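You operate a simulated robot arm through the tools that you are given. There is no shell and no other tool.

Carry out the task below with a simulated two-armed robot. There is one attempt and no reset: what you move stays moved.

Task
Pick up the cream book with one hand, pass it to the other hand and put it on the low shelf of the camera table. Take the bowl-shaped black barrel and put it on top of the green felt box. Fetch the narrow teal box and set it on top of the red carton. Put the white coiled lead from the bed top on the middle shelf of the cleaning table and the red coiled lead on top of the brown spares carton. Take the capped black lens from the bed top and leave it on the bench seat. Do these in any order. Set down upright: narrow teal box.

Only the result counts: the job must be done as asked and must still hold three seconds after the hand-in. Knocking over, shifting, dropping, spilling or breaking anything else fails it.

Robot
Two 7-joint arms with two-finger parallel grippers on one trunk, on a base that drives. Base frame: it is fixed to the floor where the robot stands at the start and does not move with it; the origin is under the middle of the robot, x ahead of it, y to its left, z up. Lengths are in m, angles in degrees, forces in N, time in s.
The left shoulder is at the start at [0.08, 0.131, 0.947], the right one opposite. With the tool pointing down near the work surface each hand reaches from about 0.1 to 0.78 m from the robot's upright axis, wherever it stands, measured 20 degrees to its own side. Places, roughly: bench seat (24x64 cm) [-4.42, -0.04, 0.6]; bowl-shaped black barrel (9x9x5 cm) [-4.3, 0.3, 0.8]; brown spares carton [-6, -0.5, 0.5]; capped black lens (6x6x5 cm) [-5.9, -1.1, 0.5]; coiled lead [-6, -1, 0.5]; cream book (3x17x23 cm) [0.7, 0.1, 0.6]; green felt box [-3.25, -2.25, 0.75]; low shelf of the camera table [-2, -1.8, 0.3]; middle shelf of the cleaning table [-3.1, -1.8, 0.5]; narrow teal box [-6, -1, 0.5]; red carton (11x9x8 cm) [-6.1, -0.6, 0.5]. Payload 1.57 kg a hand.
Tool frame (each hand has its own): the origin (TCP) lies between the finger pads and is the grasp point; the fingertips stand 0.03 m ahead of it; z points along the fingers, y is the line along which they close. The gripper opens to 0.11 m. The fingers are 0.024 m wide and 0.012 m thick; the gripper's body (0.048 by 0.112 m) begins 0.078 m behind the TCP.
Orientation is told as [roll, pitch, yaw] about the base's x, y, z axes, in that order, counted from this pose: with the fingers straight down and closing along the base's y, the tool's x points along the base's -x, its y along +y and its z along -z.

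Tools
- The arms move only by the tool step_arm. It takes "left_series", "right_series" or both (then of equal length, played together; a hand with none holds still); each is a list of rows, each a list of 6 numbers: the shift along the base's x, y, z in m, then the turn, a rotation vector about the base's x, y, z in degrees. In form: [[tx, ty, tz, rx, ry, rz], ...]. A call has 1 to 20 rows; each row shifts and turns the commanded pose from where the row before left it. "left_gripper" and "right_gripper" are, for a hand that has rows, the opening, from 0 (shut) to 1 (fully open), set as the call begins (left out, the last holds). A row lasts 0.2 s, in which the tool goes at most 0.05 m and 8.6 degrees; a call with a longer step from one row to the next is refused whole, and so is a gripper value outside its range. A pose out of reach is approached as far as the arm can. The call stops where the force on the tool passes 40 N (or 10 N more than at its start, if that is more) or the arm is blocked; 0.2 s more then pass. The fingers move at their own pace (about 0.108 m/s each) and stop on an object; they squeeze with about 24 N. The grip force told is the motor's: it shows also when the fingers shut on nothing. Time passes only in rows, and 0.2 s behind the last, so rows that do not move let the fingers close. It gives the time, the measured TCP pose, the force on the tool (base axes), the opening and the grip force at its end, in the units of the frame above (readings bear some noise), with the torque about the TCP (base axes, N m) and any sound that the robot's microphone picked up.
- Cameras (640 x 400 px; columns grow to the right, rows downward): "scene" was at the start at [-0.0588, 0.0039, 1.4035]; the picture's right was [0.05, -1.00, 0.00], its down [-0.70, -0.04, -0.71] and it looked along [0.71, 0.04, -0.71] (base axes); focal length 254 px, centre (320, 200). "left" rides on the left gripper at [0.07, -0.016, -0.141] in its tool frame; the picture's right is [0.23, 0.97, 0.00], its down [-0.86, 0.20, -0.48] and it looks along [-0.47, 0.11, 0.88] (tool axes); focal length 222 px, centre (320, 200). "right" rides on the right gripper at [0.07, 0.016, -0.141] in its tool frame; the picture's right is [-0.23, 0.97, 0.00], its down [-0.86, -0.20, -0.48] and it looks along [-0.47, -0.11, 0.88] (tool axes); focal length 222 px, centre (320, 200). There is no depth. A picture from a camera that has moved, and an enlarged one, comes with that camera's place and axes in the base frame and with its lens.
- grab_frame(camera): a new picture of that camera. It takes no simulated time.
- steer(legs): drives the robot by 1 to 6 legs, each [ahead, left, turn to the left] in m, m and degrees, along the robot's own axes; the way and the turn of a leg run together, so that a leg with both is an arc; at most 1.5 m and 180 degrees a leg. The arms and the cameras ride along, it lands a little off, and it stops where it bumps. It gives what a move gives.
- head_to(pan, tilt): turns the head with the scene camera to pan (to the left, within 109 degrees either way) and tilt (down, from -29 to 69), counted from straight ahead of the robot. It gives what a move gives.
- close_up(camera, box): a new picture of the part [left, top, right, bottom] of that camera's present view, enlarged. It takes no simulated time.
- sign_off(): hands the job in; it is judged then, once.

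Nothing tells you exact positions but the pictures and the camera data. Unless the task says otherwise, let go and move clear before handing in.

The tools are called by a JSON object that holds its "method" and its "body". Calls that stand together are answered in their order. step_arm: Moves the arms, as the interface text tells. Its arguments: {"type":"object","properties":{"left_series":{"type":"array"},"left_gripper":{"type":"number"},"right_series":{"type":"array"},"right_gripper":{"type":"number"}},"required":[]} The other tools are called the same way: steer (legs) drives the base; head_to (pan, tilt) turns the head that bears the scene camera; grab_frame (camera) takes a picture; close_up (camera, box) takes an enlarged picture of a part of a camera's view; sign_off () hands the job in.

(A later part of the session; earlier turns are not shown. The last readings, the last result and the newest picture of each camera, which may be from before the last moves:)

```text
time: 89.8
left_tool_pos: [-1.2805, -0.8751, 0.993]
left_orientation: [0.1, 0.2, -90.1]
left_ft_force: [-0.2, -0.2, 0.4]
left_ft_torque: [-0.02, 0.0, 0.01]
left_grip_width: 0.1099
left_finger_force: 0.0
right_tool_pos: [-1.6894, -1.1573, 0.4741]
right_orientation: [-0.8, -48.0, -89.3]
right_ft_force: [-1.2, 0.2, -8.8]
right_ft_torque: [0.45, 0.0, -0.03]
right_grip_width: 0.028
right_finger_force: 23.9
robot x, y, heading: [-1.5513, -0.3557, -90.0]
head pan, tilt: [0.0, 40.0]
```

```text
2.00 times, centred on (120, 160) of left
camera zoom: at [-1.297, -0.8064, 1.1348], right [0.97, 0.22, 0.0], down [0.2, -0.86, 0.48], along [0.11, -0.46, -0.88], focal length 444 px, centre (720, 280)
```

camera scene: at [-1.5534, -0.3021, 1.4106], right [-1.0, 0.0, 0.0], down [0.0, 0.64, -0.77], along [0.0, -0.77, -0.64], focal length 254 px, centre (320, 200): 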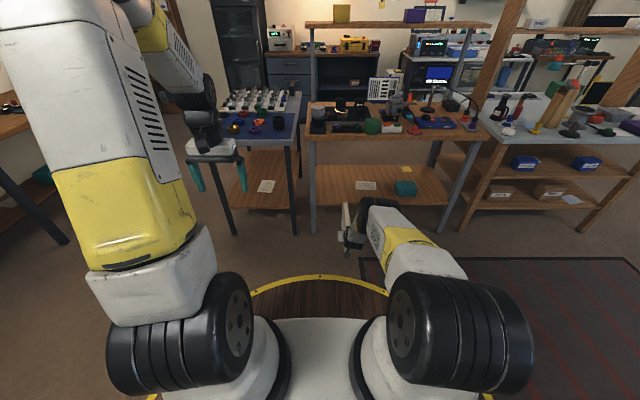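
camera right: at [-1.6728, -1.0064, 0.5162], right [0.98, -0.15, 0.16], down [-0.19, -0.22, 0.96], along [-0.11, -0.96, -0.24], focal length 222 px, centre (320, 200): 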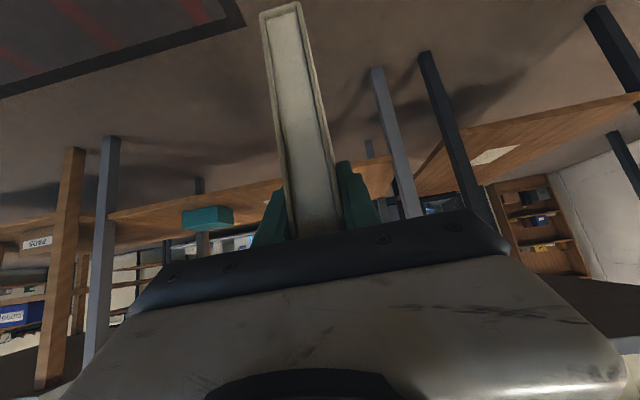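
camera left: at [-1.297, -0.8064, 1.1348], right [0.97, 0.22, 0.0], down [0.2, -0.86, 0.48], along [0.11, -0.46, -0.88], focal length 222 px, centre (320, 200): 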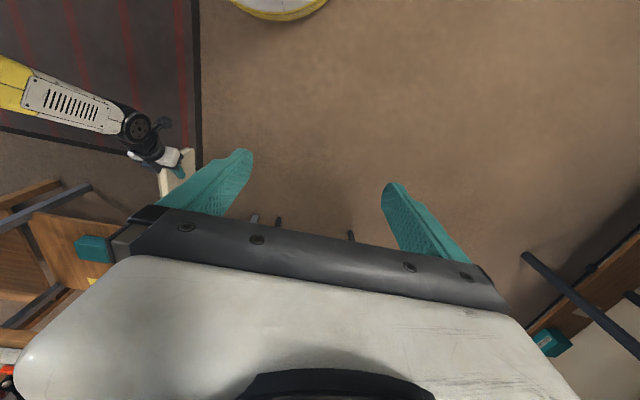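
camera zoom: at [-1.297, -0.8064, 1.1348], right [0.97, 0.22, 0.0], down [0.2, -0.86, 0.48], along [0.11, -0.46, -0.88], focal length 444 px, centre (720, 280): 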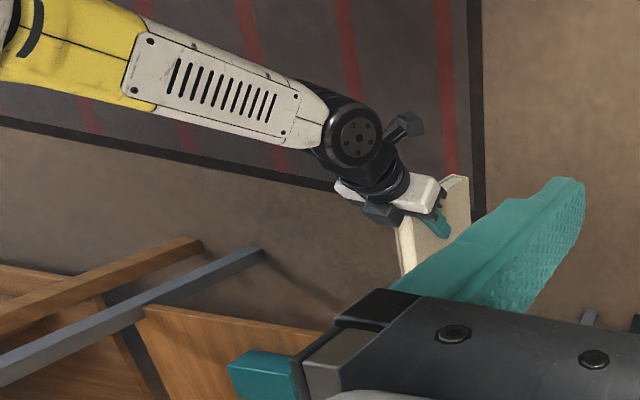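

The elbow sits ~25 cm behind the TCP, so it will stay clear of the table edge. Drive in over the low shelf.

{"method": "steer", "body": {"legs": [[0.3, 0, 0]]}}

{"method": "close_up", "body": {"camera": "scene", "box": [280, 120, 460, 270]}}

{"method": "grab_frame", "body": {"camera": "right"}}

```text
time: 91.9
left_tool_pos: [-1.2804, -1.1733, 0.9919]
left_orientation: [0.1, 0.2, -90.3]
left_ft_force: [-0.4, -0.1, 0.1]
left_ft_torque: [0.0, 0.03, 0.01]
left_grip_width: 0.1101
left_finger_force: 0.1
right_tool_pos: [-1.6921, -1.4552, 0.473]
right_orientation: [-0.9, -48.0, -89.5]
right_ft_force: [0.2, -0.3, -7.4]
right_ft_torque: [0.51, -0.01, 0.02]
right_grip_width: 0.0281
right_finger_force: 24.0
robot x, y, heading: [-1.5532, -0.6534, -90.1]
head pan, tilt: [0.0, 40.0]
```

```text
2.67 times, centred on (370, 195) of scene
camera zoom: at [-1.5536, -0.5999, 1.4106], right [-1.0, 0.0, 0.0], down [0.0, 0.64, -0.77], along [0.0, -0.77, -0.64], focal length 677 px, centre (187, 213)
```

zoom: 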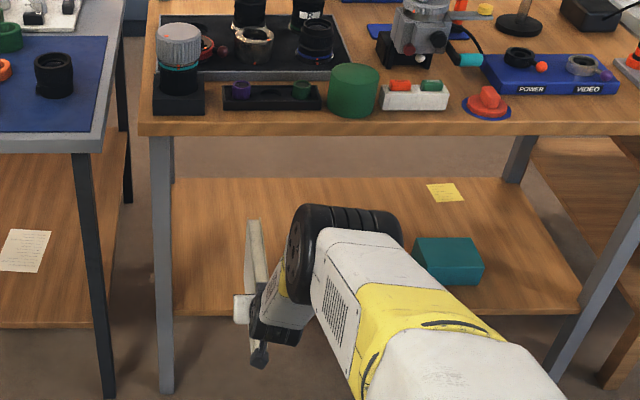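

```text
taken
camera right: at [-1.6747, -1.3043, 0.5166], right [0.98, -0.15, 0.16], down [-0.19, -0.22, 0.96], along [-0.11, -0.96, -0.24], focal length 222 px, centre (320, 200)
```

right: 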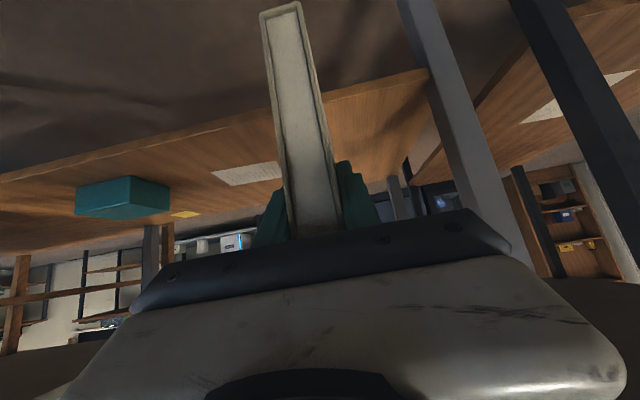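

{"method": "steer", "body": {"legs": [[0.22, 0, 0]]}}

{"method": "close_up", "body": {"camera": "scene", "box": [280, 120, 460, 270]}}

{"method": "grab_frame", "body": {"camera": "right"}}

```text
time: 93.6
left_tool_pos: [-1.2851, -1.3959, 0.9935]
left_orientation: [0.0, 0.2, -90.5]
left_ft_force: [0.4, -0.5, 0.3]
left_ft_torque: [0.0, 0.03, -0.01]
left_grip_width: 0.1099
left_finger_force: 0.1
right_tool_pos: [-1.6971, -1.6782, 0.4749]
right_orientation: [-0.8, -48.0, -89.7]
right_ft_force: [0.4, 0.6, -5.5]
right_ft_torque: [0.48, -0.01, 0.02]
right_grip_width: 0.0278
right_finger_force: 23.7
robot x, y, heading: [-1.5554, -0.8772, -90.3]
head pan, tilt: [0.0, 40.0]
```

```text
2.67 times, centred on (370, 195) of scene
camera zoom: at [-1.5544, -0.8232, 1.4106], right [-1.0, 0.01, 0.0], down [0.0, 0.64, -0.77], along [-0.01, -0.77, -0.64], focal length 677 px, centre (187, 213)
```

zoom: 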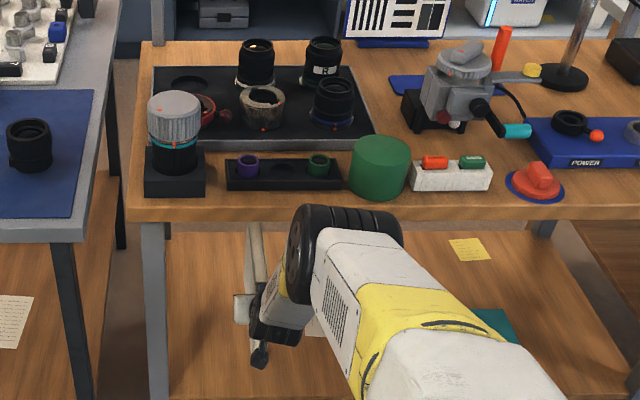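

```text
taken
camera right: at [-1.6786, -1.5267, 0.5164], right [0.97, -0.16, 0.16], down [-0.19, -0.22, 0.96], along [-0.12, -0.96, -0.24], focal length 222 px, centre (320, 200)
```

right: 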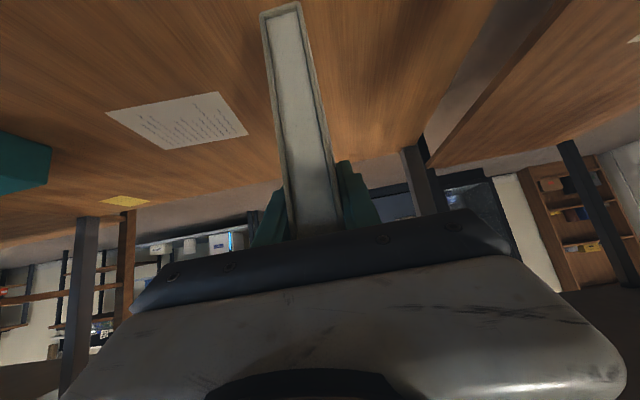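

In position above the shelf with the paper ~12 cm away. Lower gently.

{"method": "step_arm", "body": {"right_series": [[0, 0, -0.012, 0, 0, 0], [0, 0, -0.012, 0, 0, 0], [0, 0, -0.012, 0, 0, 0], [0, 0, -0.01, 0, 0, 0], [0, 0, 0, 0, 0, 0]]}}

{"method": "step_arm", "body": {"right_series": [[0, 0, -0.006, 0, 0, 0], [0, 0, 0, 0, 0, 0]]}}

{"method": "grab_frame", "body": {"camera": "right"}}

```text
time: 94.8
left_tool_pos: [-1.284, -1.3972, 0.9933]
left_orientation: [0.1, 0.2, -90.6]
left_ft_force: [0.3, 0.3, 0.9]
left_ft_torque: [0.0, -0.01, -0.01]
left_grip_width: 0.1103
left_finger_force: 0.0
right_tool_pos: [-1.6979, -1.677, 0.4393]
right_orientation: [-0.8, -48.1, -89.7]
right_ft_force: [-0.2, 0.3, -6.1]
right_ft_torque: [0.52, 0.02, 0.06]
right_grip_width: 0.028
right_finger_force: 23.8
right hand out of reach, approached as far as the arm can: row 4
robot x, y, heading: [-1.5577, -0.8777, -90.4]
head pan, tilt: [0.0, 40.0]
```

```text
time: 95.4
left_tool_pos: [-1.2858, -1.397, 0.992]
left_orientation: [0.0, 0.2, -90.5]
left_ft_force: [0.3, 0.0, -0.2]
left_ft_torque: [0.01, 0.05, 0.01]
left_grip_width: 0.1098
left_finger_force: 0.1
right_tool_pos: [-1.6972, -1.6799, 0.4352]
right_orientation: [-0.7, -48.0, -89.7]
right_ft_force: [0.2, 0.3, -7.4]
right_ft_torque: [0.5, -0.01, 0.0]
right_grip_width: 0.028
right_finger_force: 24.0
right hand out of reach, approached as far as the arm can: row 1
robot x, y, heading: [-1.5546, -0.8796, -90.6]
head pan, tilt: [0.0, 40.0]
```

```text
taken
camera right: at [-1.6797, -1.5272, 0.4779], right [0.97, -0.16, 0.16], down [-0.19, -0.22, 0.96], along [-0.12, -0.96, -0.24], focal length 222 px, centre (320, 200)
```

right: 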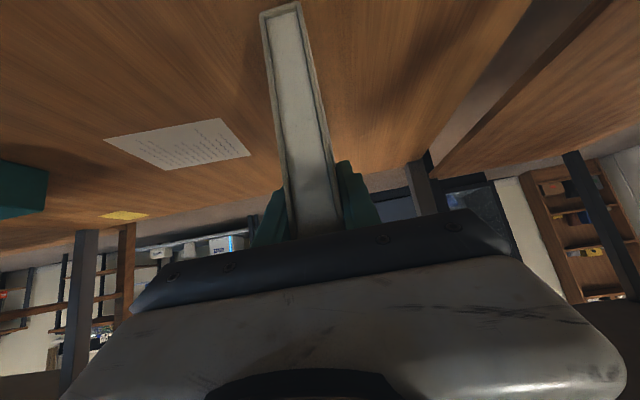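

The arm is fully stretched here; I'll pull the hand back 4 cm and drive the base 4 cm forward to gain depth.

{"method": "step_arm", "body": {"right_series": [[0, 0.02, 0.01, 0, 0, 0], [0, 0.02, 0.005, 0, 0, 0], [0, 0, 0, 0, 0, 0]]}}

{"method": "steer", "body": {"legs": [[0.045, 0, 0]]}}

{"method": "step_arm", "body": {"right_series": [[0, 0, -0.01, 0, 0, 0], [0, 0, -0.005, 0, 0, 0], [0, 0, 0, 0, 0, 0]]}}

{"method": "close_up", "body": {"camera": "scene", "box": [280, 120, 460, 270]}}

```text
time: 96.2
left_tool_pos: [-1.2847, -1.3972, 0.9933]
left_orientation: [0.1, 0.2, -90.6]
left_ft_force: [0.3, 0.4, -0.1]
left_ft_torque: [0.01, 0.01, 0.0]
left_grip_width: 0.1101
left_finger_force: 0.1
right_tool_pos: [-1.6974, -1.6386, 0.4515]
right_orientation: [-0.7, -48.0, -89.7]
right_ft_force: [-0.4, -0.3, -7.4]
right_ft_torque: [0.52, -0.01, -0.02]
right_grip_width: 0.028
right_finger_force: 23.8
robot x, y, heading: [-1.5523, -0.8778, -90.4]
head pan, tilt: [0.0, 40.0]
```

```text
time: 97.1
left_tool_pos: [-1.2853, -1.4427, 0.9929]
left_orientation: [0.1, 0.2, -90.7]
left_ft_force: [0.4, 0.0, -0.3]
left_ft_torque: [0.0, -0.01, 0.02]
left_grip_width: 0.11
left_finger_force: 0.0
right_tool_pos: [-1.6975, -1.6837, 0.4512]
right_orientation: [-0.8, -48.0, -89.7]
right_ft_force: [-0.3, 0.3, -7.8]
right_ft_torque: [0.47, -0.03, 0.04]
right_grip_width: 0.0277
right_finger_force: 23.5
robot x, y, heading: [-1.559, -0.9226, -90.6]
head pan, tilt: [0.0, 40.0]
```

```text
time: 97.9
left_tool_pos: [-1.2852, -1.4431, 0.9934]
left_orientation: [0.1, 0.3, -90.6]
left_ft_force: [0.5, 0.1, 0.2]
left_ft_torque: [0.0, 0.0, 0.0]
left_grip_width: 0.1098
left_finger_force: 0.1
right_tool_pos: [-1.6973, -1.6827, 0.4369]
right_orientation: [-0.7, -48.0, -89.7]
right_ft_force: [-0.2, 0.0, -6.9]
right_ft_torque: [0.5, 0.02, 0.01]
right_grip_width: 0.0277
right_finger_force: 23.8
robot x, y, heading: [-1.5544, -0.9269, -90.3]
head pan, tilt: [0.0, 40.0]
```

```text
2.67 times, centred on (370, 195) of scene
camera zoom: at [-1.5547, -0.8684, 1.4106], right [-1.0, 0.01, 0.0], down [0.0, 0.64, -0.77], along [-0.01, -0.77, -0.64], focal length 677 px, centre (187, 213)
```

zoom: 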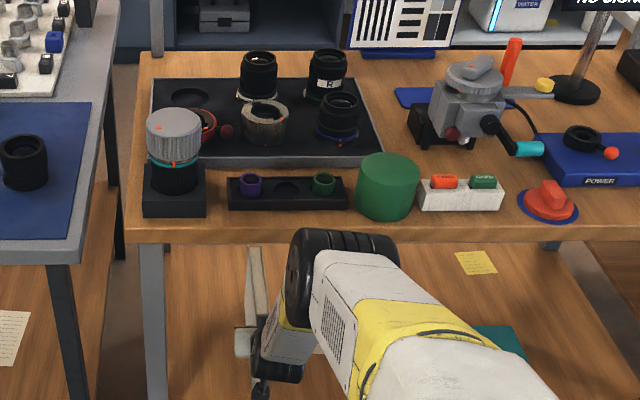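

{"method": "step_arm", "body": {"right_series": [[0, 0, -0.006, 0, 0, 0], [0, 0, -0.006, 0, 0, 0], [0, 0, 0, 0, 0, 0]]}}

{"method": "step_arm", "body": {"right_series": [[0, 0, -0.005, 0, 0, 0], [0, 0, 0, 0, 0, 0]]}}

{"method": "step_arm", "body": {"right_series": [[0, 0, -0.005, 0, 0, 0], [0, 0, 0, 0, 0, 0]]}}

```text
time: 98.7
left_tool_pos: [-1.2853, -1.4431, 0.9932]
left_orientation: [0.0, 0.3, -90.6]
left_ft_force: [-0.5, -0.5, 0.6]
left_ft_torque: [-0.01, -0.01, 0.02]
left_grip_width: 0.1102
left_finger_force: 0.1
right_tool_pos: [-1.6977, -1.6838, 0.424]
right_orientation: [-0.6, -48.1, -89.7]
right_ft_force: [-0.1, -0.5, -7.4]
right_ft_torque: [0.47, 0.02, 0.03]
right_grip_width: 0.0279
right_finger_force: 23.9
robot x, y, heading: [-1.5527, -0.9173, -90.3]
head pan, tilt: [0.0, 40.0]
```

```text
time: 99.3
left_tool_pos: [-1.2854, -1.4423, 0.9934]
left_orientation: [0.0, 0.1, -90.6]
left_ft_force: [0.9, 0.1, 0.0]
left_ft_torque: [0.03, 0.0, 0.03]
left_grip_width: 0.1102
left_finger_force: 0.0
right_tool_pos: [-1.698, -1.6847, 0.4196]
right_orientation: [-0.8, -48.1, -89.7]
right_ft_force: [0.2, 0.2, -1.0]
right_ft_torque: [-0.53, -0.17, 0.14]
right_grip_width: 0.0278
right_finger_force: 24.1
robot x, y, heading: [-1.5535, -0.9246, -90.1]
head pan, tilt: [0.0, 40.0]
```

```text
time: 99.9
left_tool_pos: [-1.2851, -1.4432, 0.9943]
left_orientation: [0.1, 0.1, -90.6]
left_ft_force: [-0.4, 0.6, 0.0]
left_ft_torque: [-0.02, 0.0, 0.02]
left_grip_width: 0.1102
left_finger_force: 0.0
right_tool_pos: [-1.6962, -1.6836, 0.4155]
right_orientation: [-0.8, -48.1, -89.6]
right_ft_force: [0.3, -0.4, 1.8]
right_ft_torque: [-1.16, -0.3, 0.32]
right_grip_width: 0.028
right_finger_force: 24.2
robot x, y, heading: [-1.5576, -0.9243, -90.2]
head pan, tilt: [0.0, 40.0]
```

Contact at the far bottom corner (z force and torque changed). A few more millimetres to settle the near edge.

{"method": "step_arm", "body": {"right_series": [[0, 0, -0.004, 0, 0, 0], [0, 0, 0, 0, 0, 0]]}}

{"method": "grab_frame", "body": {"camera": "right"}}

{"method": "close_up", "body": {"camera": "scene", "box": [320, 180, 420, 270]}}

```text
time: 100.5
left_tool_pos: [-1.2855, -1.4418, 0.9931]
left_orientation: [0.1, 0.0, -90.6]
left_ft_force: [0.4, 0.1, 0.3]
left_ft_torque: [0.03, 0.01, -0.03]
left_grip_width: 0.11
left_finger_force: 0.1
right_tool_pos: [-1.6972, -1.6854, 0.4122]
right_orientation: [-0.8, -48.4, -89.6]
right_ft_force: [4.2, 3.5, 24.7]
right_ft_torque: [0.35, -0.94, 0.16]
right_grip_width: 0.0282
right_finger_force: 23.9
robot x, y, heading: [-1.5565, -0.9258, -90.3]
head pan, tilt: [0.0, 40.0]
```

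```text
taken
camera right: at [-1.6796, -1.5342, 0.454], right [0.97, -0.16, 0.16], down [-0.19, -0.21, 0.96], along [-0.12, -0.96, -0.23], focal length 222 px, centre (320, 200)
```

right: 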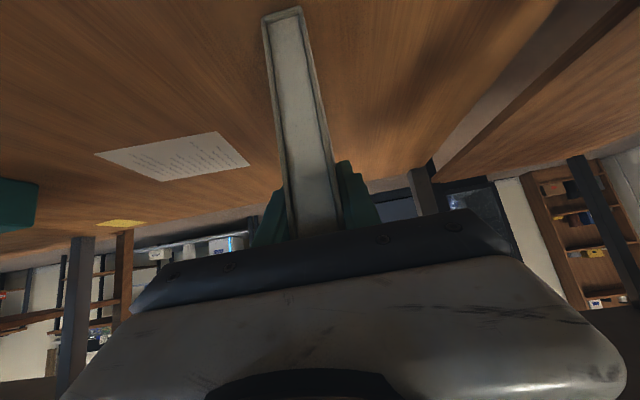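

```text
4.44 times, centred on (370, 225) of scene
camera zoom: at [-1.5545, -0.8671, 1.4105], right [-1.0, 0.01, 0.0], down [0.0, 0.64, -0.77], along [-0.01, -0.77, -0.64], focal length 1128 px, centre (98, 89)
```

zoom: 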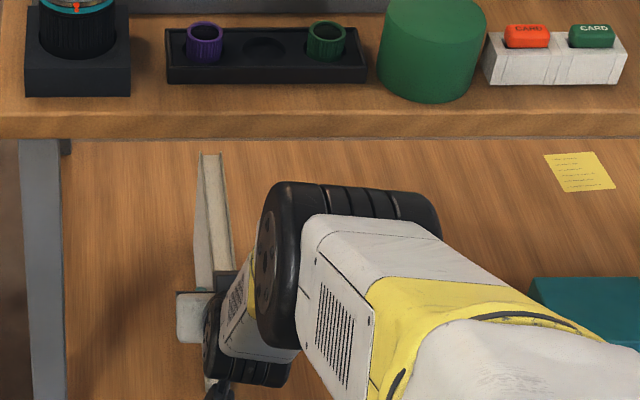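

The book is seated. Relieve the preload and open the fingers.

{"method": "step_arm", "body": {"right_series": [[0, 0, 0.0025, 0, 0, 0], [0, 0, 0, 0, 0, 0]]}}

{"method": "step_arm", "body": {"right_series": [[0, 0, 0, 0, 0, 0], [0, 0, 0, 0, 0, 0], [0, 0, 0, 0, 0, 0]], "right_gripper": 0.6}}

{"method": "grab_frame", "body": {"camera": "right"}}

{"method": "close_up", "body": {"camera": "scene", "box": [320, 180, 420, 270]}}

```text
time: 101.1
left_tool_pos: [-1.2872, -1.4431, 0.9937]
left_orientation: [0.1, 0.2, -90.6]
left_ft_force: [-0.5, 0.3, -0.2]
left_ft_torque: [0.02, 0.02, -0.03]
left_grip_width: 0.1099
left_finger_force: 0.1
right_tool_pos: [-1.6983, -1.6831, 0.4125]
right_orientation: [-0.9, -48.0, -89.7]
right_ft_force: [1.6, -5.7, 9.2]
right_ft_torque: [-0.81, -0.49, 0.07]
right_grip_width: 0.0277
right_finger_force: 24.7
robot x, y, heading: [-1.5539, -0.922, -90.5]
head pan, tilt: [0.0, 40.0]
```

```text
time: 101.9
left_tool_pos: [-1.2853, -1.4417, 0.9937]
left_orientation: [0.1, 0.2, -90.6]
left_ft_force: [-0.4, 0.0, -0.8]
left_ft_torque: [-0.02, 0.03, 0.0]
left_grip_width: 0.1101
left_finger_force: 0.1
right_tool_pos: [-1.6972, -1.6836, 0.4112]
right_orientation: [-0.8, -48.0, -89.7]
right_ft_force: [0.0, 0.4, -0.4]
right_ft_torque: [-0.01, -0.03, 0.0]
right_grip_width: 0.066
right_finger_force: 0.1
robot x, y, heading: [-1.5568, -0.9236, -90.4]
head pan, tilt: [0.0, 40.0]
```

```text
taken
camera right: at [-1.6803, -1.5321, 0.4542], right [0.97, -0.16, 0.16], down [-0.19, -0.22, 0.96], along [-0.12, -0.96, -0.24], focal length 222 px, centre (320, 200)
```

right: 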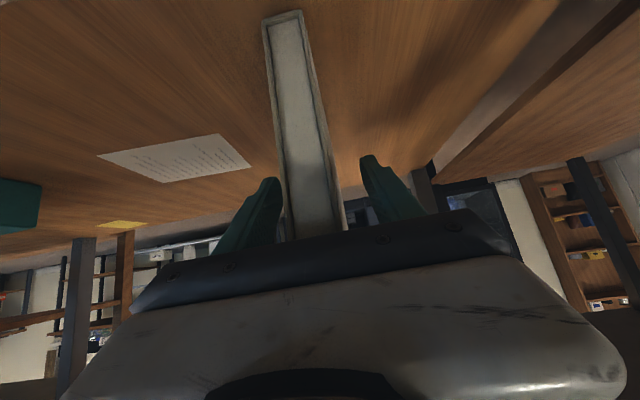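

```text
4.44 times, centred on (370, 225) of scene
camera zoom: at [-1.5547, -0.8681, 1.4106], right [-1.0, 0.01, 0.0], down [0.0, 0.64, -0.77], along [-0.01, -0.77, -0.64], focal length 1128 px, centre (98, 89)
```

zoom: 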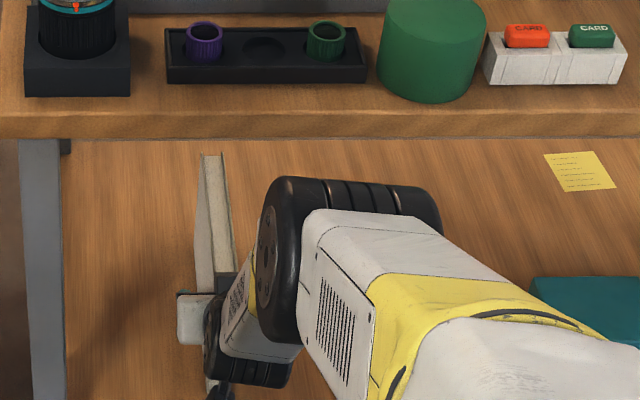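

The book stands freely on the low shelf. Withdraw the right hand diagonally back and up.

{"method": "step_arm", "body": {"right_series": [[-0.004, 0, 0, 0, 0, 0], [0, 0.015, 0.013, 0, 0, 0], [0, 0.018, 0.016, 0, 0, 0], [0, 0.018, 0.016, 0, 0, 0], [0, 0.018, 0.016, 0, 0, 0], [0, 0.018, 0.016, 0, 0, 0], [0, 0, 0, 0, 0, 0]]}}

{"method": "grab_frame", "body": {"camera": "right"}}

{"method": "steer", "body": {"legs": [[-0.45, 0, 0]]}}

{"method": "grab_frame", "body": {"camera": "scene"}}

```text
time: 103.5
left_tool_pos: [-1.2848, -1.4426, 0.9929]
left_orientation: [0.0, 0.2, -90.6]
left_ft_force: [0.9, -0.3, 0.0]
left_ft_torque: [0.0, 0.02, -0.01]
left_grip_width: 0.11
left_finger_force: 0.1
right_tool_pos: [-1.7009, -1.5971, 0.4897]
right_orientation: [-0.7, -48.0, -89.7]
right_ft_force: [-0.7, -0.5, 0.6]
right_ft_torque: [-0.03, -0.01, 0.01]
right_grip_width: 0.0663
right_finger_force: 0.1
robot x, y, heading: [-1.5535, -0.9247, -90.4]
head pan, tilt: [0.0, 40.0]
```

```text
taken
camera right: at [-1.6833, -1.4453, 0.5324], right [0.97, -0.16, 0.16], down [-0.19, -0.22, 0.96], along [-0.12, -0.96, -0.24], focal length 222 px, centre (320, 200)
```

right: 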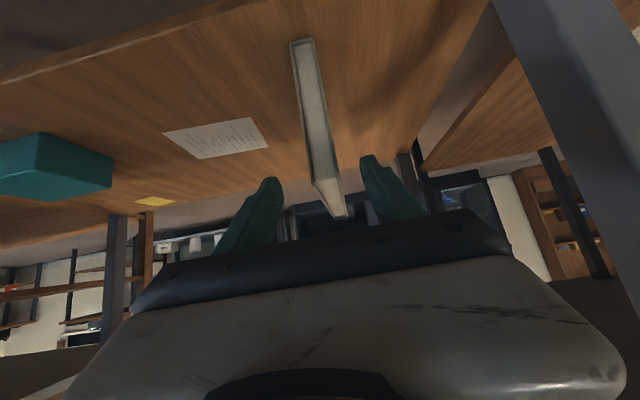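

```text
time: 106.2
left_tool_pos: [-1.2812, -0.9818, 0.9931]
left_orientation: [0.1, 0.3, -90.3]
left_ft_force: [-0.5, 0.3, 0.0]
left_ft_torque: [-0.01, 0.0, -0.02]
left_grip_width: 0.1103
left_finger_force: 0.1
right_tool_pos: [-1.6976, -1.1371, 0.4889]
right_orientation: [-0.8, -48.0, -89.5]
right_ft_force: [0.5, -0.5, 0.2]
right_ft_torque: [-0.03, 0.02, -0.03]
right_grip_width: 0.0659
right_finger_force: 0.1
robot x, y, heading: [-1.552, -0.4673, -90.2]
head pan, tilt: [0.0, 40.0]
```

```text
taken
camera scene: at [-1.5525, -0.4089, 1.4106], right [-1.0, 0.0, 0.0], down [0.0, 0.64, -0.77], along [0.0, -0.77, -0.64], focal length 254 px, centre (320, 200)
```

scene: 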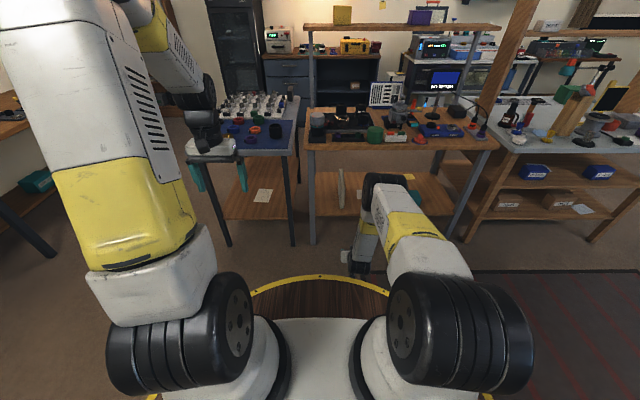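

The book stays upright on the shelf. Bring the right hand back to a neutral pointing-down pose and turn to face the far part of the room.

{"method": "step_arm", "body": {"right_series": [[-0.007, 0.014, 0.0375, 4, 0, 0], [-0.007, 0.014, 0.0375, 4, 0, 0], [-0.007, 0.014, 0.0375, 4, 0, 0], [-0.007, 0.014, 0.0375, 4, 0, 0], [-0.007, 0.014, 0.0375, 4, 0, 0], [-0.007, 0.014, 0.0375, 4, 0, 0], [-0.007, 0.014, 0.0375, 4, 0, 0], [-0.007, 0.014, 0.0375, 4, 0, 0], [-0.007, 0.014, 0.0375, 4, 0, 0], [-0.007, 0.014, 0.0375, 4, 0, 0], [-0.007, 0.014, 0.0375, 4, 0, 0], [-0.007, 0.014, 0.0375, 4, 0, 0], [0, 0, 0, 0, 0, 0]]}}

{"method": "steer", "body": {"legs": [[0, 0, -90]]}}

{"method": "head_to", "body": {"pan": 0, "tilt": 22}}

{"method": "grab_frame", "body": {"camera": "scene"}}

{"method": "head_to", "body": {"pan": -60, "tilt": 22}}

{"method": "grab_frame", "body": {"camera": "scene"}}

{"method": "head_to", "body": {"pan": 60, "tilt": 22}}

{"method": "grab_frame", "body": {"camera": "scene"}}

```text
time: 109.0
left_tool_pos: [-1.2817, -0.9822, 0.993]
left_orientation: [0.1, 0.2, -90.4]
left_ft_force: [0.0, -0.3, -0.4]
left_ft_torque: [-0.02, -0.01, 0.01]
left_grip_width: 0.1102
left_finger_force: 0.1
right_tool_pos: [-1.7813, -0.9714, 0.9406]
right_orientation: [-0.6, -0.1, -89.8]
right_ft_force: [0.7, -0.5, 0.5]
right_ft_torque: [0.01, -0.02, -0.02]
right_grip_width: 0.0659
right_finger_force: 0.0
robot x, y, heading: [-1.5483, -0.4631, -90.1]
head pan, tilt: [0.0, 40.0]
```

```text
time: 113.2
left_tool_pos: [-2.0689, -0.7379, 0.9934]
left_orientation: [0.1, 0.2, -180.0]
left_ft_force: [0.6, -0.1, -0.8]
left_ft_torque: [0.0, -0.04, -0.01]
left_grip_width: 0.11
left_finger_force: 0.0
right_tool_pos: [-2.0623, -0.2373, 0.9403]
right_orientation: [-0.5, 0.0, -179.2]
right_ft_force: [0.2, -0.2, 0.1]
right_ft_torque: [-0.01, 0.03, -0.02]
right_grip_width: 0.066
right_finger_force: 0.0
robot x, y, heading: [-1.5503, -0.4673, -179.9]
head pan, tilt: [0.0, 40.0]
```

```text
time: 114.0
left_tool_pos: [-2.0702, -0.7384, 0.9925]
left_orientation: [0.1, 0.2, -180.0]
left_ft_force: [0.1, -0.2, -0.1]
left_ft_torque: [-0.02, 0.01, 0.0]
left_grip_width: 0.1098
left_finger_force: 0.0
right_tool_pos: [-2.0617, -0.2375, 0.9402]
right_orientation: [-0.5, 0.0, -179.2]
right_ft_force: [-0.2, -0.7, 0.1]
right_ft_torque: [0.02, 0.04, 0.01]
right_grip_width: 0.0663
right_finger_force: 0.1
robot x, y, heading: [-1.5525, -0.4654, -179.8]
head pan, tilt: [0.0, 22.0]
```

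```text
taken
camera scene: at [-1.5058, -0.4634, 1.4387], right [0.0, 1.0, 0.0], down [0.38, 0.0, -0.93], along [-0.93, 0.0, -0.38], focal length 254 px, centre (320, 200)
```

scene: 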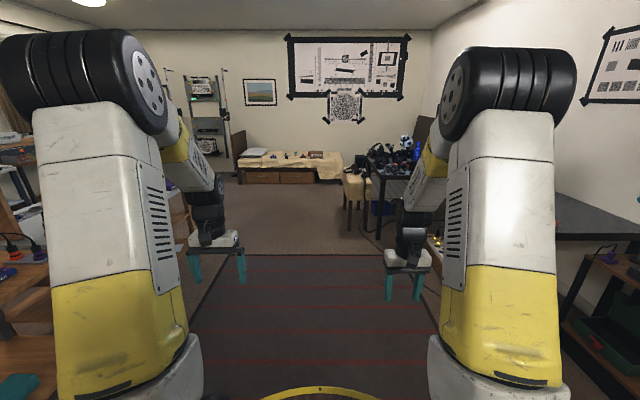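

```text
time: 115.3
left_tool_pos: [-2.069, -0.738, 0.9942]
left_orientation: [0.1, 0.2, -180.0]
left_ft_force: [0.3, -0.4, 0.1]
left_ft_torque: [0.01, -0.01, 0.02]
left_grip_width: 0.11
left_finger_force: 0.1
right_tool_pos: [-2.0622, -0.2366, 0.9405]
right_orientation: [-0.5, 0.0, -179.2]
right_ft_force: [-0.5, 0.4, 0.8]
right_ft_torque: [0.02, -0.02, 0.0]
right_grip_width: 0.0661
right_finger_force: 0.0
robot x, y, heading: [-1.5509, -0.4606, -179.8]
head pan, tilt: [-60.0, 22.0]
```

```text
taken
camera scene: at [-1.4598, -0.3828, 1.4387], right [0.86, 0.5, 0.0], down [0.19, -0.32, -0.93], along [-0.47, 0.8, -0.37], focal length 254 px, centre (320, 200)
```

scene: 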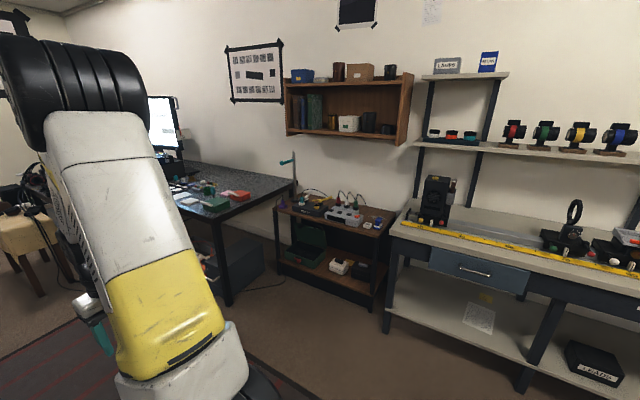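

```text
time: 117.3
left_tool_pos: [-2.0682, -0.7366, 0.9934]
left_orientation: [0.1, 0.2, -180.1]
left_ft_force: [0.5, 0.1, 0.3]
left_ft_torque: [-0.03, 0.01, 0.01]
left_grip_width: 0.11
left_finger_force: 0.0
right_tool_pos: [-2.0617, -0.2386, 0.9408]
right_orientation: [-0.5, 0.0, -179.2]
right_ft_force: [0.1, 0.0, 0.1]
right_ft_torque: [0.0, 0.04, -0.01]
right_grip_width: 0.066
right_finger_force: 0.1
robot x, y, heading: [-1.5537, -0.4639, -179.7]
head pan, tilt: [60.0, 22.0]
```

```text
taken
camera scene: at [-1.4591, -0.5435, 1.4387], right [-0.87, 0.5, 0.0], down [0.19, 0.33, -0.93], along [-0.46, -0.8, -0.37], focal length 254 px, centre (320, 200)
```

scene: 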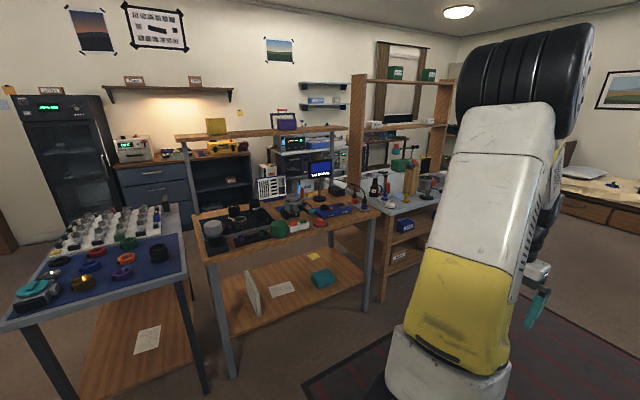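

{"method": "head_to", "body": {"pan": 0, "tilt": 15}}

{"method": "close_up", "body": {"camera": "scene", "box": [220, 140, 450, 270]}}

```text
time: 118.7
left_tool_pos: [-2.0685, -0.7384, 0.9946]
left_orientation: [0.1, 0.2, -179.9]
left_ft_force: [0.3, -0.5, -0.6]
left_ft_torque: [0.02, -0.01, 0.02]
left_grip_width: 0.1101
left_finger_force: 0.1
right_tool_pos: [-2.0622, -0.2377, 0.9407]
right_orientation: [-0.6, 0.0, -179.2]
right_ft_force: [0.0, -0.2, 0.1]
right_ft_torque: [0.0, 0.0, -0.02]
right_grip_width: 0.066
right_finger_force: 0.1
robot x, y, heading: [-1.5528, -0.4646, -179.9]
head pan, tilt: [0.0, 15.0]
```

```text
2.78 times, centred on (335, 205) of scene
camera zoom: at [-1.5064, -0.4635, 1.4501], right [-0.01, 1.0, 0.0], down [0.26, 0.0, -0.97], along [-0.97, 0.0, -0.26], focal length 706 px, centre (278, 186)
```

zoom: 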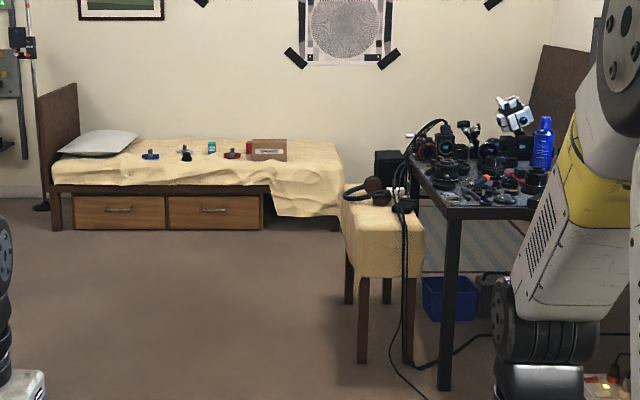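

The bed is ahead with blue, white and red leads, a teal box, a red carton and the brown carton along it; the bench and black table are to the right. Drive toward the bed.

{"method": "steer", "body": {"legs": [[1.5, 0.2, 0], [1.5, 0.2, 0]]}}

{"method": "head_to", "body": {"pan": 0, "tilt": 30}}

{"method": "grab_frame", "body": {"camera": "scene"}}

{"method": "close_up", "body": {"camera": "scene", "box": [200, 90, 440, 240]}}

```text
refused: leg 1 is longer than a leg can be; nothing moved
```

```text
time: 119.4
left_tool_pos: [-2.0686, -0.7392, 0.9923]
left_orientation: [0.1, 0.3, -179.9]
left_ft_force: [0.1, -0.1, -0.3]
left_ft_torque: [0.01, -0.01, 0.0]
left_grip_width: 0.1099
left_finger_force: 0.1
right_tool_pos: [-2.0617, -0.2377, 0.9407]
right_orientation: [-0.4, 0.0, -179.1]
right_ft_force: [0.2, -0.3, 0.2]
right_ft_torque: [-0.02, -0.01, 0.02]
right_grip_width: 0.0659
right_finger_force: 0.1
robot x, y, heading: [-1.5474, -0.4638, -179.9]
head pan, tilt: [0.0, 30.0]
```

```text
taken
camera scene: at [-1.5035, -0.4634, 1.426], right [0.0, 1.0, 0.0], down [0.5, 0.0, -0.87], along [-0.87, 0.0, -0.5], focal length 254 px, centre (320, 200)
```

scene: 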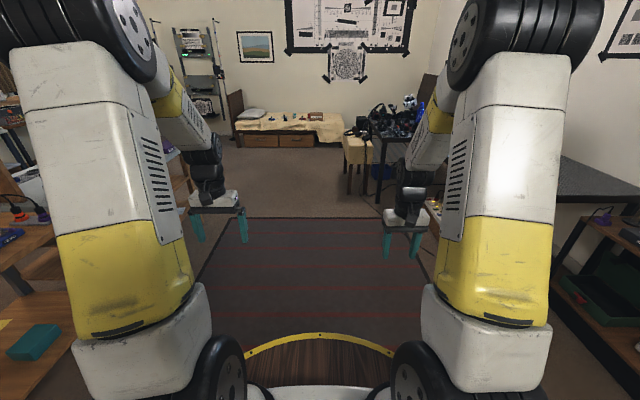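

```text
2.67 times, centred on (320, 165) of scene
camera zoom: at [-1.5035, -0.4634, 1.426], right [0.0, 1.0, 0.0], down [0.5, 0.0, -0.87], along [-0.87, 0.0, -0.5], focal length 677 px, centre (320, 293)
```

zoom: 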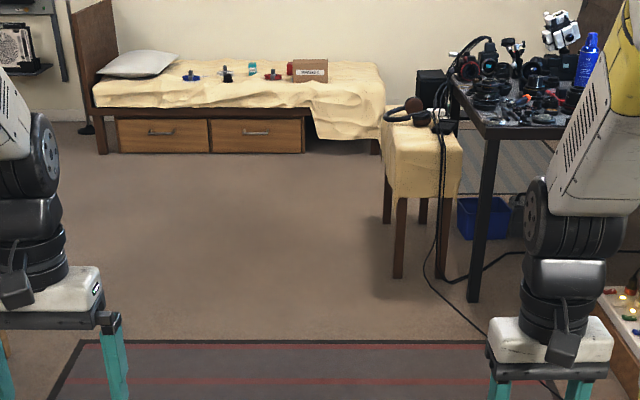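

{"method": "steer", "body": {"legs": [[1.4, 0.25, 0], [1.4, 0.25, 0]]}}

{"method": "grab_frame", "body": {"camera": "scene"}}

{"method": "close_up", "body": {"camera": "scene", "box": [200, 110, 440, 260]}}

```text
time: 133.1
left_tool_pos: [-4.875, -1.1879, 0.9927]
left_orientation: [0.0, 0.2, 178.9]
left_ft_force: [-0.4, 0.2, -0.5]
left_ft_torque: [-0.02, -0.03, 0.0]
left_grip_width: 0.1098
left_finger_force: 0.0
right_tool_pos: [-4.8575, -0.6872, 0.939]
right_orientation: [-0.5, 0.0, 179.6]
right_ft_force: [0.5, 1.2, -0.4]
right_ft_torque: [-0.01, 0.04, -0.01]
right_grip_width: 0.0661
right_finger_force: 0.1
robot x, y, heading: [-4.3545, -0.9247, 179.2]
head pan, tilt: [0.0, 30.0]
```

```text
taken
camera scene: at [-4.3037, -0.9247, 1.4259], right [0.02, 1.0, 0.0], down [0.5, -0.01, -0.87], along [-0.87, 0.01, -0.5], focal length 254 px, centre (320, 200)
```

scene: 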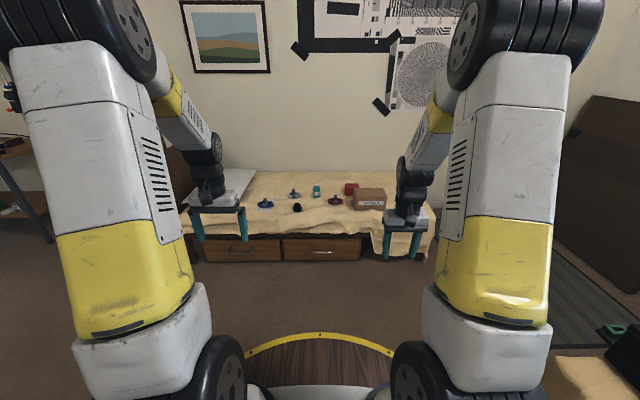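

```text
2.67 times, centred on (320, 185) of scene
camera zoom: at [-4.3037, -0.9247, 1.4259], right [0.02, 1.0, 0.0], down [0.5, -0.01, -0.87], along [-0.87, 0.01, -0.5], focal length 677 px, centre (320, 240)
```

zoom: 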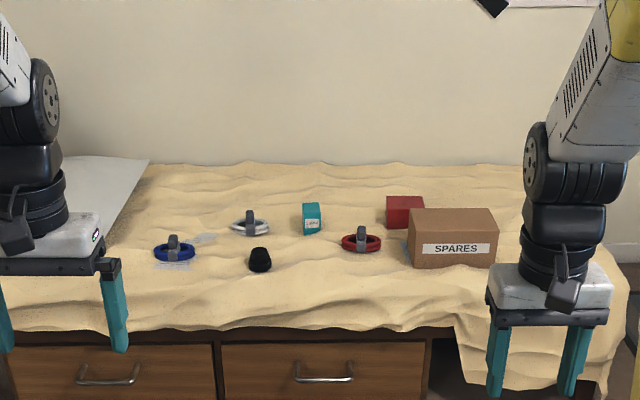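

The bed top holds, left to right: blue lead, white lead, lens (front), teal box, red lead, red carton, brown "SPARES" carton. I'll move closer and look down at it.

{"method": "steer", "body": {"legs": [[0.6, -0.02, 0.8]]}}

{"method": "head_to", "body": {"pan": 0, "tilt": 45}}

{"method": "grab_frame", "body": {"camera": "scene"}}

{"method": "close_up", "body": {"camera": "scene", "box": [220, 80, 440, 220]}}

{"method": "grab_frame", "body": {"camera": "left"}}

{"method": "grab_frame", "body": {"camera": "right"}}

```text
time: 136.5
left_tool_pos: [-5.4689, -1.1661, 0.9939]
left_orientation: [0.2, 0.2, 179.2]
left_ft_force: [-0.3, 0.1, -0.2]
left_ft_torque: [0.03, 0.02, 0.0]
left_grip_width: 0.1101
left_finger_force: 0.1
right_tool_pos: [-5.4568, -0.6644, 0.9404]
right_orientation: [-0.5, 0.0, -180.0]
right_ft_force: [-0.6, 0.2, -0.5]
right_ft_torque: [0.0, 0.0, 0.0]
right_grip_width: 0.066
right_finger_force: 0.0
robot x, y, heading: [-4.9495, -0.894, 179.4]
head pan, tilt: [0.0, 30.0]
```

```text
time: 137.3
left_tool_pos: [-5.4692, -1.1652, 0.9939]
left_orientation: [0.0, 0.2, 179.3]
left_ft_force: [0.0, 0.5, -0.8]
left_ft_torque: [-0.02, 0.03, 0.01]
left_grip_width: 0.1101
left_finger_force: 0.1
right_tool_pos: [-5.4572, -0.6641, 0.9395]
right_orientation: [-0.4, 0.1, -179.8]
right_ft_force: [0.1, -0.8, -0.5]
right_ft_torque: [0.0, -0.01, 0.02]
right_grip_width: 0.0661
right_finger_force: 0.1
robot x, y, heading: [-4.9474, -0.8948, 179.6]
head pan, tilt: [0.0, 45.0]
```

```text
taken
camera scene: at [-4.8913, -0.8974, 1.4034], right [0.01, 1.0, 0.0], down [0.71, -0.01, -0.71], along [-0.71, 0.01, -0.71], focal length 254 px, centre (320, 200)
```

scene: 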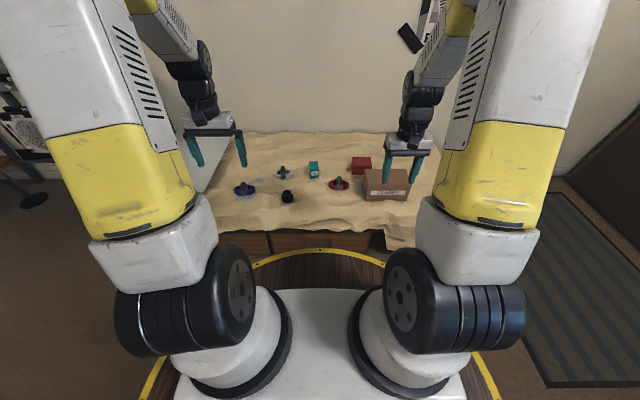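

```text
2.86 times, centred on (330, 150) of scene
camera zoom: at [-4.8913, -0.8974, 1.4034], right [0.01, 1.0, 0.0], down [0.71, -0.01, -0.71], along [-0.71, 0.01, -0.71], focal length 725 px, centre (291, 343)
```

zoom: 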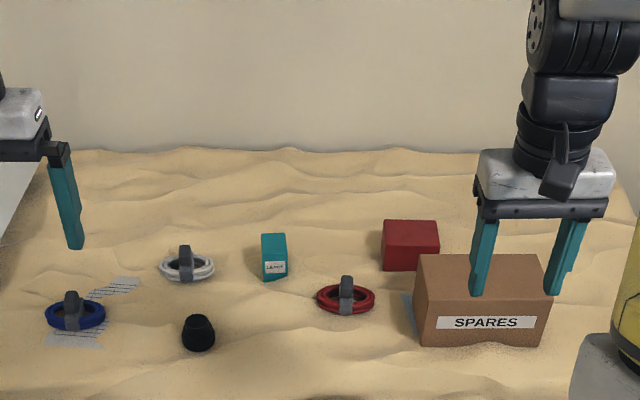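

```text
taken
camera left: at [-5.4003, -1.1506, 1.1349], right [0.22, -0.98, 0.0], down [-0.86, -0.19, 0.48], along [-0.46, -0.11, -0.88], focal length 222 px, centre (320, 200)
```

left: 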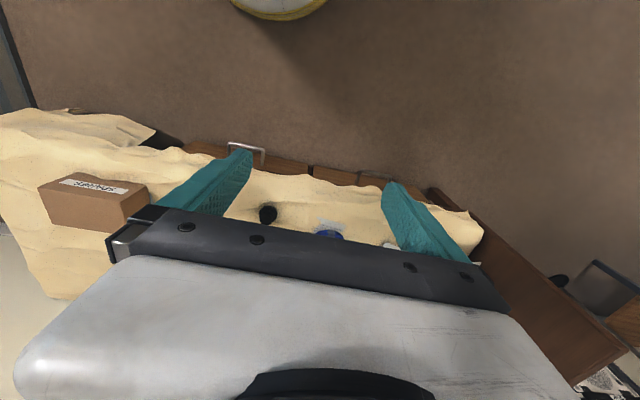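

```text
taken
camera right: at [-5.3863, -0.6823, 1.0812], right [-0.23, -0.97, -0.01], down [-0.86, 0.19, 0.48], along [-0.47, 0.12, -0.88], focal length 222 px, centre (320, 200)
```

right: 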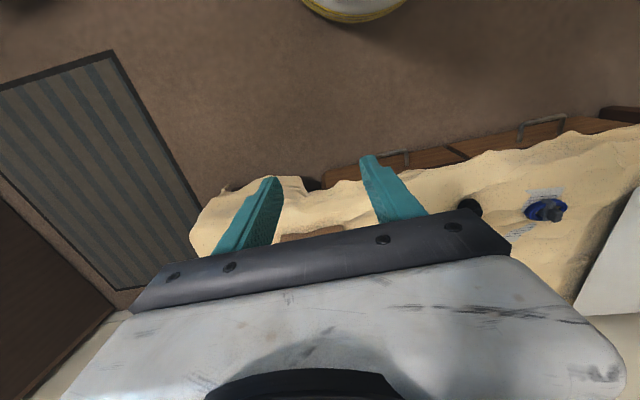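

Bed top is at z≈0.43, front edge x≈-5.68. I'll move closer and line up the right arm with the teal box, then look with the hand camera.

{"method": "steer", "body": {"legs": [[0.28, 0.14, 0.4]]}}

{"method": "grab_frame", "body": {"camera": "scene"}}

{"method": "grab_frame", "body": {"camera": "right"}}

{"method": "grab_frame", "body": {"camera": "left"}}

```text
time: 139.4
left_tool_pos: [-5.7442, -1.3061, 0.9933]
left_orientation: [0.0, 0.2, 179.6]
left_ft_force: [0.1, 0.2, -0.7]
left_ft_torque: [-0.04, 0.02, -0.03]
left_grip_width: 0.1099
left_finger_force: 0.1
right_tool_pos: [-5.7349, -0.8055, 0.9406]
right_orientation: [-0.5, 0.0, -179.7]
right_ft_force: [0.2, 0.1, 0.6]
right_ft_torque: [-0.01, 0.0, -0.03]
right_grip_width: 0.066
right_finger_force: 0.0
robot x, y, heading: [-5.2264, -1.0335, 179.9]
head pan, tilt: [0.0, 45.0]
```

```text
taken
camera scene: at [-5.1677, -1.0337, 1.4033], right [0.0, 1.0, 0.0], down [0.71, 0.0, -0.71], along [-0.71, 0.0, -0.71], focal length 254 px, centre (320, 200)
```

scene: 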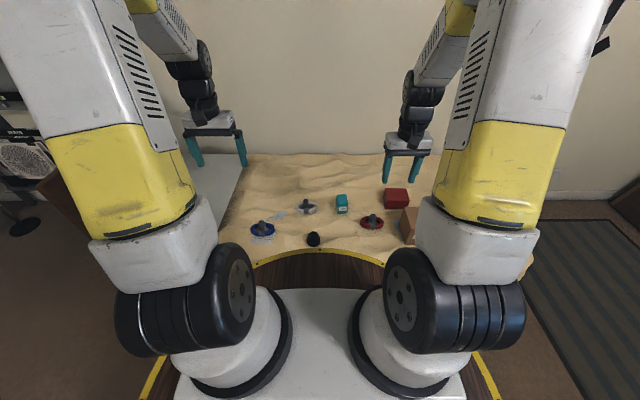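

```text
taken
camera right: at [-5.6642, -0.822, 1.0813], right [-0.22, -0.98, -0.01], down [-0.86, 0.19, 0.48], along [-0.47, 0.11, -0.88], focal length 222 px, centre (320, 200)
```

right: 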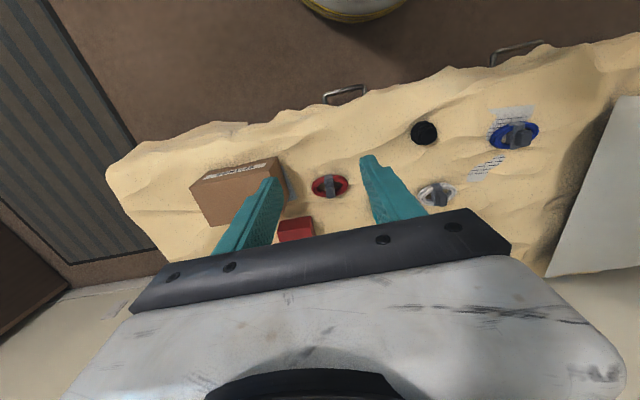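

```text
taken
camera left: at [-5.675, -1.2903, 1.1349], right [0.22, -0.97, 0.0], down [-0.86, -0.19, 0.48], along [-0.46, -0.11, -0.88], focal length 222 px, centre (320, 200)
```

left: 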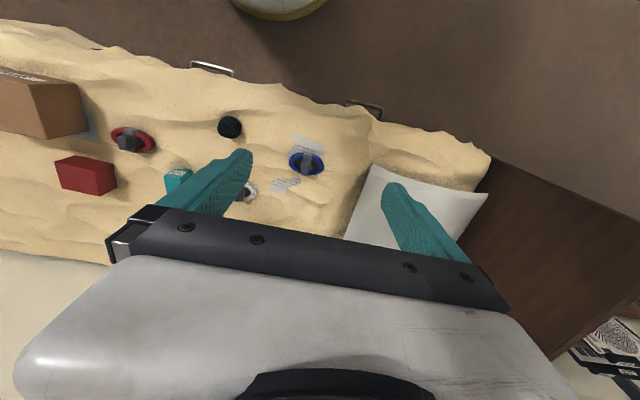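

{"method": "close_up", "body": {"camera": "scene", "box": [240, 170, 430, 260]}}

{"method": "close_up", "body": {"camera": "right", "box": [180, 90, 480, 250]}}

{"method": "close_up", "body": {"camera": "left", "box": [20, 80, 340, 240]}}

```text
3.37 times, centred on (335, 215) of scene
camera zoom: at [-5.1677, -1.0337, 1.4033], right [0.0, 1.0, 0.0], down [0.71, 0.0, -0.71], along [-0.71, 0.0, -0.71], focal length 855 px, centre (270, 150)
```

zoom: 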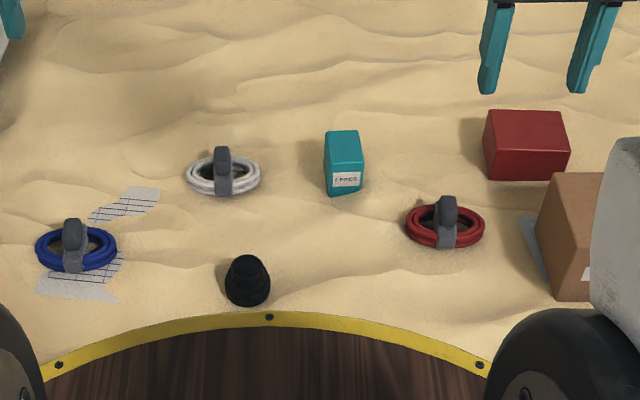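

```text
2.13 times, centred on (330, 170) of right
camera zoom: at [-5.6642, -0.822, 1.0813], right [-0.22, -0.98, -0.01], down [-0.86, 0.19, 0.48], along [-0.47, 0.11, -0.88], focal length 474 px, centre (299, 264)
```

zoom: 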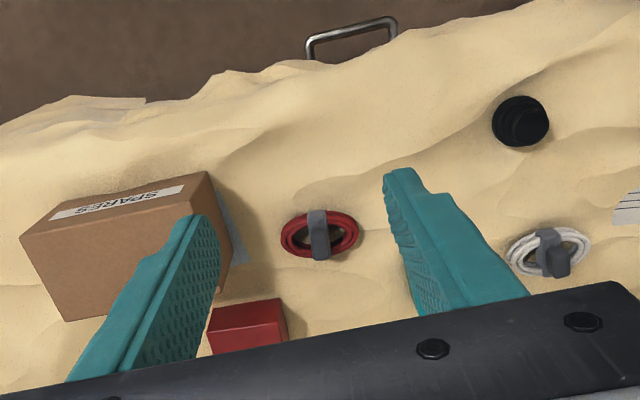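

```text
2.00 times, centred on (180, 160) of left
camera zoom: at [-5.675, -1.2903, 1.1349], right [0.22, -0.97, 0.0], down [-0.86, -0.19, 0.48], along [-0.46, -0.11, -0.88], focal length 444 px, centre (600, 280)
```

zoom: 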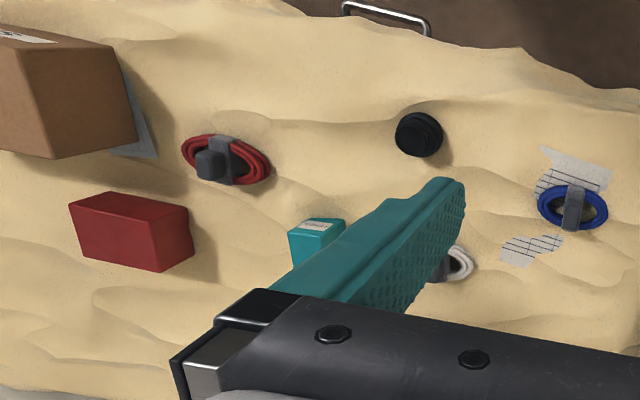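

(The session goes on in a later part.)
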